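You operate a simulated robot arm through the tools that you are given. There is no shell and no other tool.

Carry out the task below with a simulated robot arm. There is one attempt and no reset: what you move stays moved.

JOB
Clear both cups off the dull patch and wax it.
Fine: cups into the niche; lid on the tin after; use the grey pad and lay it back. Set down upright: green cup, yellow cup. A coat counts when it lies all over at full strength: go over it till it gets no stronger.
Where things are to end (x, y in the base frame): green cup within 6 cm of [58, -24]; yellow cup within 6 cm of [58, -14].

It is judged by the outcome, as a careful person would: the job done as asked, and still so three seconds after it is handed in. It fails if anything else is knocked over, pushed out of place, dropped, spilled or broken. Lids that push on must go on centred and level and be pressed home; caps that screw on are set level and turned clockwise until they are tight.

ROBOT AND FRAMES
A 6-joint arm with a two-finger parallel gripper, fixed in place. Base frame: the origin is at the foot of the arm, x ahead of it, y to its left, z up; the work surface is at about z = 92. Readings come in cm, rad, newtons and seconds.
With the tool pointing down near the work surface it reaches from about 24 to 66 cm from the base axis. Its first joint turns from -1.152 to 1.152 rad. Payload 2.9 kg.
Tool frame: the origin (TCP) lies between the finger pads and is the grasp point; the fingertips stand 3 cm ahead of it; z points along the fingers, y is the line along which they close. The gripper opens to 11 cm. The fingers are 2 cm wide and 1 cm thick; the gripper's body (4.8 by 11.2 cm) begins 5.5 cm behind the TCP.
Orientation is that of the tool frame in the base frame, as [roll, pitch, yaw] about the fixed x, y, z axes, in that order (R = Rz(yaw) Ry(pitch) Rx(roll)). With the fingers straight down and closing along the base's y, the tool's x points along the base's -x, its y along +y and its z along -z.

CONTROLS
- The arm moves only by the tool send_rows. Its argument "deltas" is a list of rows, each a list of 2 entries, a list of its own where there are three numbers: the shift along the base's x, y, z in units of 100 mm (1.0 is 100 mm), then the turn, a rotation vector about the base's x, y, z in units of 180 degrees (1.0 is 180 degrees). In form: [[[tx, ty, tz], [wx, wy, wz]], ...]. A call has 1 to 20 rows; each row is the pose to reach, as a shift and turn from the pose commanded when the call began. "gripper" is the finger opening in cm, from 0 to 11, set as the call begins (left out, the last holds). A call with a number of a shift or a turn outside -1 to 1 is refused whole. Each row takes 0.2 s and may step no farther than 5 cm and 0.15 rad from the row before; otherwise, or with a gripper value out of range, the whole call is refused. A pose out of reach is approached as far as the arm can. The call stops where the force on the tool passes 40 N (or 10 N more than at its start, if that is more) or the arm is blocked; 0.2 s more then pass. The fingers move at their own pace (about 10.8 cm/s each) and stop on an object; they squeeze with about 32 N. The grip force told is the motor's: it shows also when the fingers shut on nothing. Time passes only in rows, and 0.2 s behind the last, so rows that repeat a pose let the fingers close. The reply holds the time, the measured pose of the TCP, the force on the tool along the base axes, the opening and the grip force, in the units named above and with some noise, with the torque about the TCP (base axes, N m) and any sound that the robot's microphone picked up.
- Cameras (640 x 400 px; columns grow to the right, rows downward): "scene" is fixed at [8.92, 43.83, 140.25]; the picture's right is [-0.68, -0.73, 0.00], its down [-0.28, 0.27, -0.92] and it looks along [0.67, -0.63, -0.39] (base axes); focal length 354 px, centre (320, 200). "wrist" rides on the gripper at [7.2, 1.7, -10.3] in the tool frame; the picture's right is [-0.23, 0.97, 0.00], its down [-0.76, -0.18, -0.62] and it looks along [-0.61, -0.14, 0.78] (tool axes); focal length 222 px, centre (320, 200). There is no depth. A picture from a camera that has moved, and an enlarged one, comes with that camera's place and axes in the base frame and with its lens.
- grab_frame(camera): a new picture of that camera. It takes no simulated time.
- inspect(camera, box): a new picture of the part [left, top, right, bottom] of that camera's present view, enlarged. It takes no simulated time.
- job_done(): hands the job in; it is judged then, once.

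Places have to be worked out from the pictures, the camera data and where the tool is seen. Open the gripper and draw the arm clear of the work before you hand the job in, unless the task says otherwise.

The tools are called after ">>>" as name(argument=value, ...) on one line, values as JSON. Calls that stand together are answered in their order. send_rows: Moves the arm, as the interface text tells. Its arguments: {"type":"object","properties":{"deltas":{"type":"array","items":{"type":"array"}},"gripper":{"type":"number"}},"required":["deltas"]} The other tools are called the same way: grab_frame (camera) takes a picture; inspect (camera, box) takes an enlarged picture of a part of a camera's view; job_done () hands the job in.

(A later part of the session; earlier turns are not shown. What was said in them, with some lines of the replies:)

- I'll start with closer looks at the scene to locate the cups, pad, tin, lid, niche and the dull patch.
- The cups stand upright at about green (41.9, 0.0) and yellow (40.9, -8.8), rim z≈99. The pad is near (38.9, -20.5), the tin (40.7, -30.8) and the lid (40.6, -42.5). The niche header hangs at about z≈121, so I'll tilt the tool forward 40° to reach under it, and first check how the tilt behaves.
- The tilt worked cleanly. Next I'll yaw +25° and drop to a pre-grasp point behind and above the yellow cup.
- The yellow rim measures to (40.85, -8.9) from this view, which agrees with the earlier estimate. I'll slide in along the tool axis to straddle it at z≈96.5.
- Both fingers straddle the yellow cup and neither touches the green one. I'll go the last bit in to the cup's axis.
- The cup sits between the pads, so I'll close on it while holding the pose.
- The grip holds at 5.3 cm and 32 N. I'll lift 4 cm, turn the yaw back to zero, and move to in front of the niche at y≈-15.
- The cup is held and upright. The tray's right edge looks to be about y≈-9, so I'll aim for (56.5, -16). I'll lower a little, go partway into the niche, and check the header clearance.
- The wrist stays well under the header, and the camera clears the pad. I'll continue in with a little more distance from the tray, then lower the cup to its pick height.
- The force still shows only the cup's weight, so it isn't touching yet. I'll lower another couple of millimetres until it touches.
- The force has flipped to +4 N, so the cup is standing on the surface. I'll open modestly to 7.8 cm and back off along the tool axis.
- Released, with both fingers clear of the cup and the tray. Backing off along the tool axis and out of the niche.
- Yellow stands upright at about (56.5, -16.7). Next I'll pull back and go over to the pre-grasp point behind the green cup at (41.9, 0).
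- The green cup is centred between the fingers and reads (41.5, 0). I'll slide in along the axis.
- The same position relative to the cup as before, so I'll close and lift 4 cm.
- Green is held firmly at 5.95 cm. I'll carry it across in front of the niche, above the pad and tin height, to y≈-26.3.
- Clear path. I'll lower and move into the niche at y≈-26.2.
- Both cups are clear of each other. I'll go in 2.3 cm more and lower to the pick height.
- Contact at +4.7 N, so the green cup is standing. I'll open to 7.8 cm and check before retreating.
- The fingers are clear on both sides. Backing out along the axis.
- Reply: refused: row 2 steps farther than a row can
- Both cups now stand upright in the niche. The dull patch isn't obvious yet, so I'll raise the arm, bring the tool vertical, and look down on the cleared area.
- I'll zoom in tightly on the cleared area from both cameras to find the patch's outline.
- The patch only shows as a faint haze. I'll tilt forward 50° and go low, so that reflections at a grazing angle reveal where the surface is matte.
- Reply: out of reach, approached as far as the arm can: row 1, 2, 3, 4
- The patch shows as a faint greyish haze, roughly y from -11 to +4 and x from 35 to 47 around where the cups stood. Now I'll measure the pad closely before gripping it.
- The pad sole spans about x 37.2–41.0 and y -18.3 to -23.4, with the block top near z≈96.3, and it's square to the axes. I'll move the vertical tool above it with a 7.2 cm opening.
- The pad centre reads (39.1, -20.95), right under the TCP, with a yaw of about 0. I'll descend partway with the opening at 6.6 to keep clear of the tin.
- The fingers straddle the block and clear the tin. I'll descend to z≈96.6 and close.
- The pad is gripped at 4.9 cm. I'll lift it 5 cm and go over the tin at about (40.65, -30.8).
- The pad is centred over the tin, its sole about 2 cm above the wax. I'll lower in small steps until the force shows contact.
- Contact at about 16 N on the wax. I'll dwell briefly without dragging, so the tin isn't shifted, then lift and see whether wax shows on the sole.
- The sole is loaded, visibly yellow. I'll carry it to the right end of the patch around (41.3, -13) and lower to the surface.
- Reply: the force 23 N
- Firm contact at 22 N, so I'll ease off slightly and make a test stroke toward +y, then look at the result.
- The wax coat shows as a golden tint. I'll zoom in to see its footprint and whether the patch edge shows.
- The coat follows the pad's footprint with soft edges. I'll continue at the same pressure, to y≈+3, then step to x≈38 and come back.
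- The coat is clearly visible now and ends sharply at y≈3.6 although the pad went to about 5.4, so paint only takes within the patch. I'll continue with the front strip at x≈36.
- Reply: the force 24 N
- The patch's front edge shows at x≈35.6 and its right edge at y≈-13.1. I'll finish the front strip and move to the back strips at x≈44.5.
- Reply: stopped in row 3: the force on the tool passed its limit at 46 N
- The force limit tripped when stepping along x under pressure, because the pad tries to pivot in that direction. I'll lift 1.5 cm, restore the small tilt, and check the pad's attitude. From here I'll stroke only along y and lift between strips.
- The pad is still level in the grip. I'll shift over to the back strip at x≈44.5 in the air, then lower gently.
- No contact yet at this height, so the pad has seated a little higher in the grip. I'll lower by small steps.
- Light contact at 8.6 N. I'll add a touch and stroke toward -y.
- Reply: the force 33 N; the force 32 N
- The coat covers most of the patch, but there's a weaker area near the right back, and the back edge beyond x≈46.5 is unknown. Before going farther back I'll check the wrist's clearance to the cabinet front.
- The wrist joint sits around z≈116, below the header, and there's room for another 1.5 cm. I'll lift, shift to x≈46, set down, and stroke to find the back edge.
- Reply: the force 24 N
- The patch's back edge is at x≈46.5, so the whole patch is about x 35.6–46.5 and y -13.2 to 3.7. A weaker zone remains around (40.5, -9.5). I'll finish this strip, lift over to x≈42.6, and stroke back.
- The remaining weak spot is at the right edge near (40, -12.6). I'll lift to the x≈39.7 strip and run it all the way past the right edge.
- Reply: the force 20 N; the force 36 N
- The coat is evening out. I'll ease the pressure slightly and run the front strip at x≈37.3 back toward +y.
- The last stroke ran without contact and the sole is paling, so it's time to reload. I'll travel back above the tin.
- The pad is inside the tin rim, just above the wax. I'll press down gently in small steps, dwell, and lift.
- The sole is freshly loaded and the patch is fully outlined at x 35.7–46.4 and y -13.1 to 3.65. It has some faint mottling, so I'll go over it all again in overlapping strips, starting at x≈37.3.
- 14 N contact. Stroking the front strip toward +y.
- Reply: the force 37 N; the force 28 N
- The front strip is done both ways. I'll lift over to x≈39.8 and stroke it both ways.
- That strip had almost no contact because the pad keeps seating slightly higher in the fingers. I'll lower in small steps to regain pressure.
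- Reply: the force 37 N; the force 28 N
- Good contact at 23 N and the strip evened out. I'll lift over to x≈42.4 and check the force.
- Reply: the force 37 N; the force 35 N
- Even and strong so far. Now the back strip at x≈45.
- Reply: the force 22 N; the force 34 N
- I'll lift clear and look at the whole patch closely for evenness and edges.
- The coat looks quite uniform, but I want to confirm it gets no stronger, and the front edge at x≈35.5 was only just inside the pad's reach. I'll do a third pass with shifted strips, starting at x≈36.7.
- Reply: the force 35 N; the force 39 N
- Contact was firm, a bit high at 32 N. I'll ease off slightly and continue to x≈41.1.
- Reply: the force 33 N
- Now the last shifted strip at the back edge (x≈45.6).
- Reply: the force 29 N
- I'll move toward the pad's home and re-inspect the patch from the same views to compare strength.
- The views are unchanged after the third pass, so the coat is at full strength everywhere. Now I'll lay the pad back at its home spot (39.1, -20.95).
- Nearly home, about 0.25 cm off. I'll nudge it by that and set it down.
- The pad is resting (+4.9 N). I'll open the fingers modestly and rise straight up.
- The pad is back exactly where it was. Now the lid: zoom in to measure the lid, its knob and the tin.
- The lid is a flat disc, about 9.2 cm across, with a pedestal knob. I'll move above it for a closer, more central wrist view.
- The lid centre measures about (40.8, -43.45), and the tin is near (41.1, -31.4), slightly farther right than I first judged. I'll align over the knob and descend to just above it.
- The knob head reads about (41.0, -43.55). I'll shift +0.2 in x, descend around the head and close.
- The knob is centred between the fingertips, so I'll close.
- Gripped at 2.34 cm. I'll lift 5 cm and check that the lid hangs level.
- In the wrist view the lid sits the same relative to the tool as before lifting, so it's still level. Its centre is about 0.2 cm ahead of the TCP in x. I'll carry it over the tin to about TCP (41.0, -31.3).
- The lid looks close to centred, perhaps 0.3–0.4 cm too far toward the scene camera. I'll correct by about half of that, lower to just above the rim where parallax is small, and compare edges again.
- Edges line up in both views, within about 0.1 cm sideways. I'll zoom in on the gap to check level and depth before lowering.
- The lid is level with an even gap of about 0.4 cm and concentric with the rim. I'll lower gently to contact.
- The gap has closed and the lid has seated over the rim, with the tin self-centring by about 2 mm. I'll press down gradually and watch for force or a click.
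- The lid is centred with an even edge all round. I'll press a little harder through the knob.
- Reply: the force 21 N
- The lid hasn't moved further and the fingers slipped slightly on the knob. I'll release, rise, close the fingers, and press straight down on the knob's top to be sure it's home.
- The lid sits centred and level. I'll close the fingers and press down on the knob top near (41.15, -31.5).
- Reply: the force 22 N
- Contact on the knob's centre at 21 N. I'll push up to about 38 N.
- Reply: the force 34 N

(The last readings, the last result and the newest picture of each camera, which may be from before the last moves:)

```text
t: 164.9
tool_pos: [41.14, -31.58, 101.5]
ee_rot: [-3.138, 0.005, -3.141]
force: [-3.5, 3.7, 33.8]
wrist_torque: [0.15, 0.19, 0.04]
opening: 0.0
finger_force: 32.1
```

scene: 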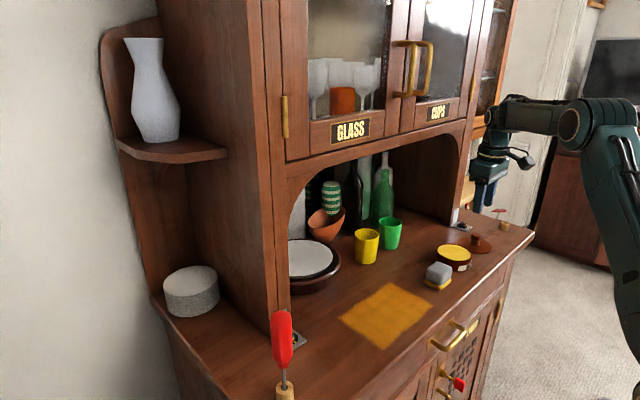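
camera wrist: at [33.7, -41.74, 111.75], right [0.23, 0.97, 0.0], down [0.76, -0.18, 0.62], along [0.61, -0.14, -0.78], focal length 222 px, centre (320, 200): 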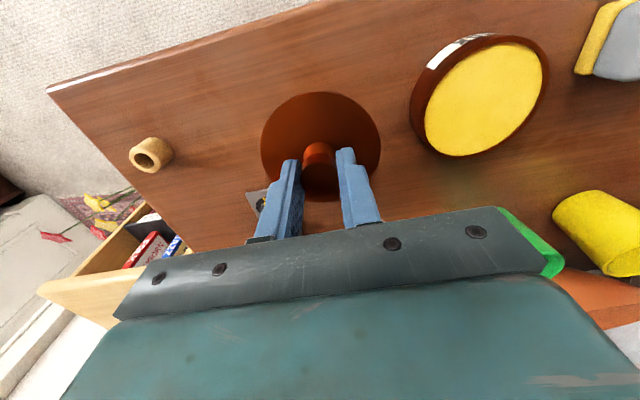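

The lid disc sits flush on the rim, its top about 0.25 cm above it, which equals its own thickness. One last slightly firmer push, then I'll back off.

>>> send_rows(deltas=[[[0, 0, -0.004], [0, 0, 0]], [[0, 0, -0.006], [0, 0, 0]], [[0, 0, -0.006], [0, 0, 0]]])

>>> inspect(camera="scene", box=[436, 234, 481, 272])

```text
t: 165.7
tool_pos: [41.18, -31.45, 101.43]
ee_rot: [-3.138, 0.007, -3.14]
force: [-2.8, 3.7, 37.9]
wrist_torque: [0.15, 0.19, 0.02]
opening: 0.0
finger_force: 31.4
```

```text
10.53 times, centred on (458, 253) of scene
camera zoom: at [8.86, 43.88, 140.24], right [-0.68, -0.73, 0.0], down [-0.28, 0.27, -0.92], along [0.67, -0.63, -0.39], focal length 3731 px, centre (-1138, -358)
```

zoom: 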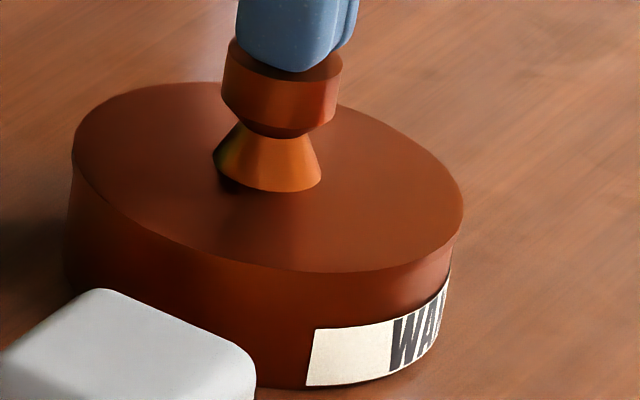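

The lid is home, since it doesn't move further at 38 N. I'll rise, open the gripper and draw the arm clear.

>>> send_rows(deltas=[[[0, 0, 0.05], [0, 0, 0]], [[0, 0, 0.3], [0, 0, 0]], [[0, 0, 0.7], [0, 0, 0]], [[0, 0, 1.0], [0, 0, 0]]])

>>> send_rows(deltas=[[[-0.1, 0.3, 0.3], [0, 0, 0]], [[-0.2, 0.6, 0.6], [0, 0, 0]], [[-0.35, 0.9, 0.9], [0, 0, 0]], [[-0.45, 1.0, 1.0], [0, 0, 0]], [[-0.45, 1.0, 1.0], [0, 0, 0]]], gripper=8.0)

>>> grab_frame(camera="scene")

>>> grab_frame(camera="wrist")

>>> inspect(camera="scene", box=[280, 200, 520, 350])

```text
t: 166.7
tool_pos: [41.02, -31.57, 111.04]
ee_rot: [-3.141, -0.001, -3.141]
force: [-1.1, -0.5, 0.8]
wrist_torque: [-0.02, 0.01, -0.01]
opening: 0.01
finger_force: 31.8
```

```text
t: 167.9
tool_pos: [36.46, -21.62, 121.03]
ee_rot: [3.141, 0.0, 3.141]
force: [0.7, 0.0, 0.7]
wrist_torque: [-0.03, 0.0, 0.0]
opening: 7.99
finger_force: 0.1
```

```text
taken
```

scene: 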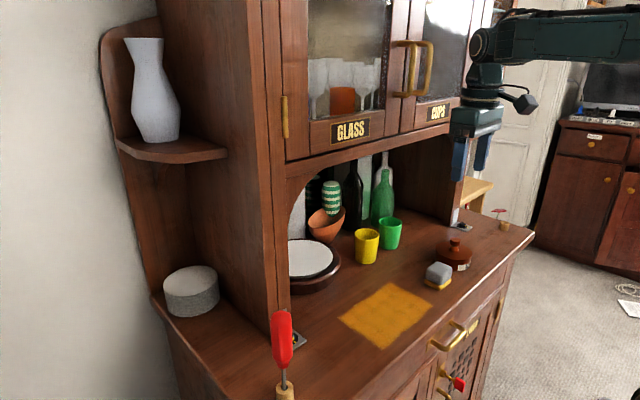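

```text
taken
camera wrist: at [29.37, -19.91, 131.44], right [0.23, 0.97, 0.0], down [0.76, -0.18, 0.62], along [0.61, -0.14, -0.78], focal length 222 px, centre (320, 200)
```

wrist: 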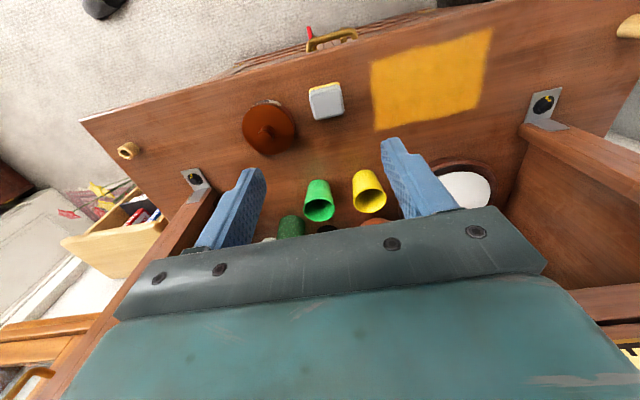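

```text
2.67 times, centred on (400, 275) of scene
camera zoom: at [8.92, 43.84, 140.25], right [-0.68, -0.73, 0.0], down [-0.28, 0.27, -0.92], along [0.67, -0.63, -0.39], focal length 945 px, centre (107, 0)
```

zoom: 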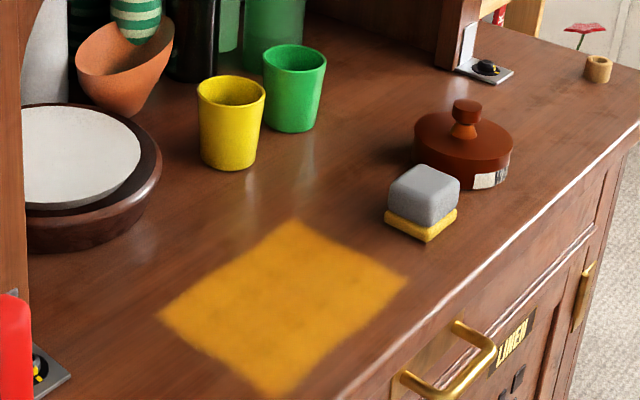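

Everything stands as intended. One last close look at the coat's evenness and the lid before handing in.

>>> inspect(camera="wrist", box=[350, 20, 510, 140])

>>> inspect(camera="scene", box=[335, 278, 435, 352])

>>> inspect(camera="wrist", box=[230, 70, 360, 165])

>>> inspect(camera="scene", box=[340, 205, 420, 270])

```text
3.33 times, centred on (430, 80) of wrist
camera zoom: at [29.37, -19.91, 131.44], right [0.23, 0.97, 0.0], down [0.76, -0.18, 0.62], along [0.61, -0.14, -0.78], focal length 740 px, centre (-47, 600)
```

zoom: 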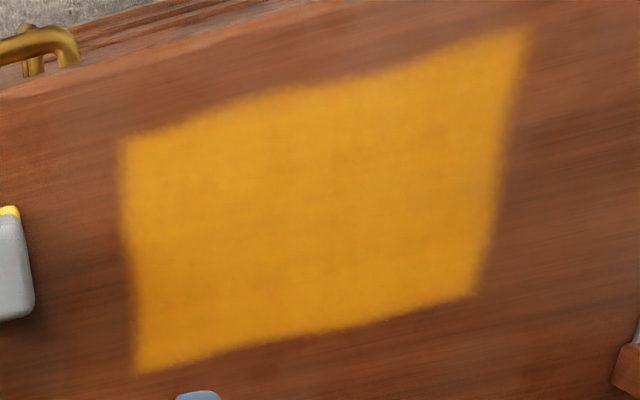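

```text
5.41 times, centred on (385, 315) of scene
camera zoom: at [8.92, 43.84, 140.25], right [-0.68, -0.73, 0.0], down [-0.28, 0.27, -0.92], along [0.67, -0.63, -0.39], focal length 1916 px, centre (-31, -422)
```

zoom: 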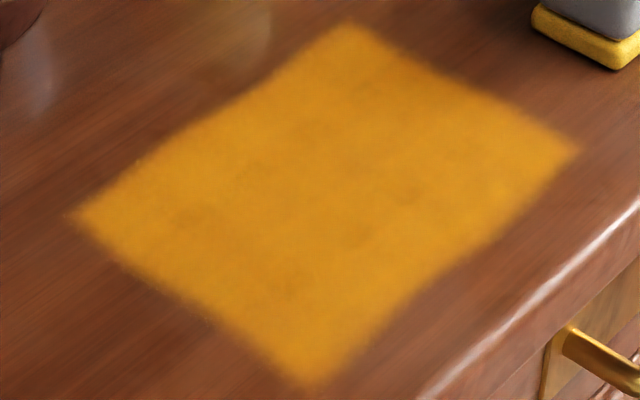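

```text
4.21 times, centred on (295, 118) of wrist
camera zoom: at [29.37, -19.91, 131.44], right [0.23, 0.97, 0.0], down [0.76, -0.18, 0.62], along [0.61, -0.14, -0.78], focal length 935 px, centre (425, 547)
```

zoom: 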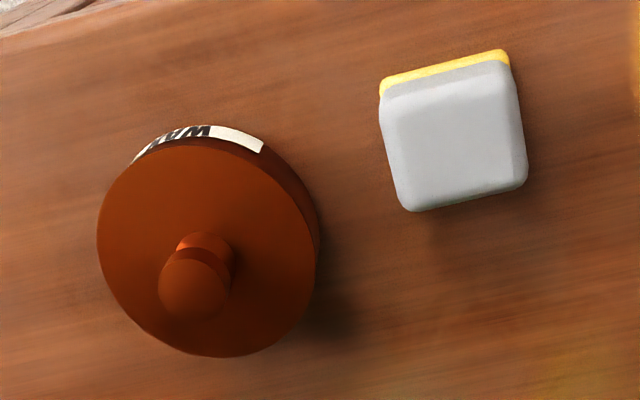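

```text
6.15 times, centred on (380, 238) of scene
camera zoom: at [8.92, 43.84, 140.25], right [-0.68, -0.73, 0.0], down [-0.28, 0.27, -0.92], along [0.67, -0.63, -0.39], focal length 2181 px, centre (-49, -31)
```

zoom: 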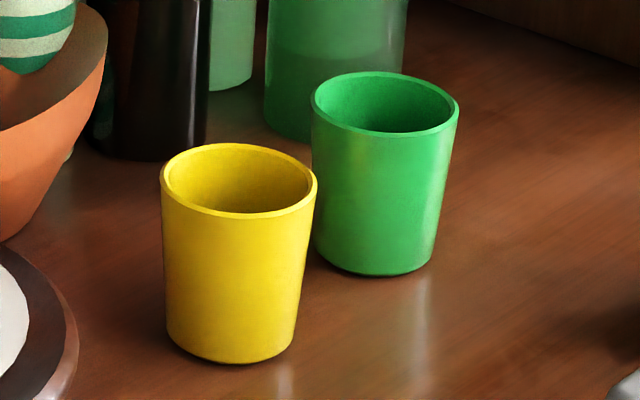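

The coat is even right to its edges. The lid is centred and level, the pad is home, and both cups stand upright in the niche. I'll raise the open gripper a bit more to the start height.

>>> send_rows(deltas=[[[0, 0.2, 0.2], [0, 0, 0]], [[0, 0.5, 0.4], [0, 0, 0]], [[0, 0.8, 0.5], [0, 0, 0]], [[0, 0.95, 0.5], [0, 0, 0]], [[0, 0.95, 0.5], [0, 0, 0]]], gripper=11)

>>> grab_frame(camera="scene")

```text
t: 169.1
tool_pos: [36.58, -12.01, 126.18]
ee_rot: [-3.14, -0.001, -3.14]
force: [0.8, 0.0, -1.4]
wrist_torque: [-0.04, 0.03, -0.01]
opening: 11.0
finger_force: 0.1
```

```text
taken
```

scene: 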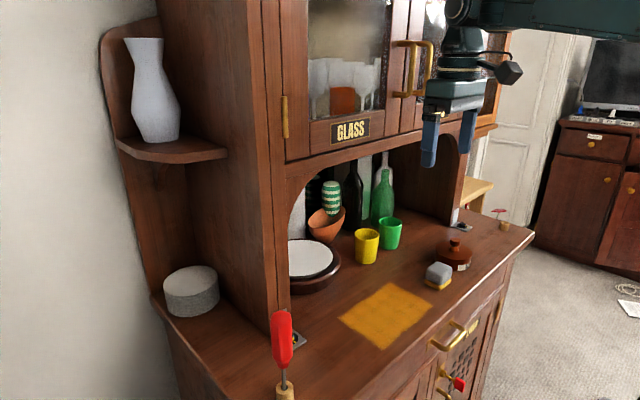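

The arm is clear, the gripper is open and nothing else was disturbed, so I'm handing in the job.

>>> job_done()

```text
The job is handed in.
```

I moved both cups into the niche, waxed the patch to full strength, and put the lid back on the tin. The job is handed in, but I haven't seen the verdict.

| Item | Final state |
|---|---|
| Green cup | Upright at about (56.5, -26.3), 2.8 cm from its target |
| Yellow cup | Upright at about (56.5, -16.7), 3.1 cm from its target |
| Dull patch | Waxed all over, about 11 × 17 cm. A third pass made no visible difference, so I took it as full strength. |
| Grey pad | Back in its original spot, with wax still on its sole |
| Wax tin | Lid centred, level and flush on the rim. It did not move further when pressed at 38 N. |

- **Tin moved slightly:** it shifted about 2 mm when the lid seated.
- **Stop during waxing:** one stroke tripped the force limit. I lifted off, checked the pad was still level, and carried on.

The arm is back near its starting height with the gripper open.
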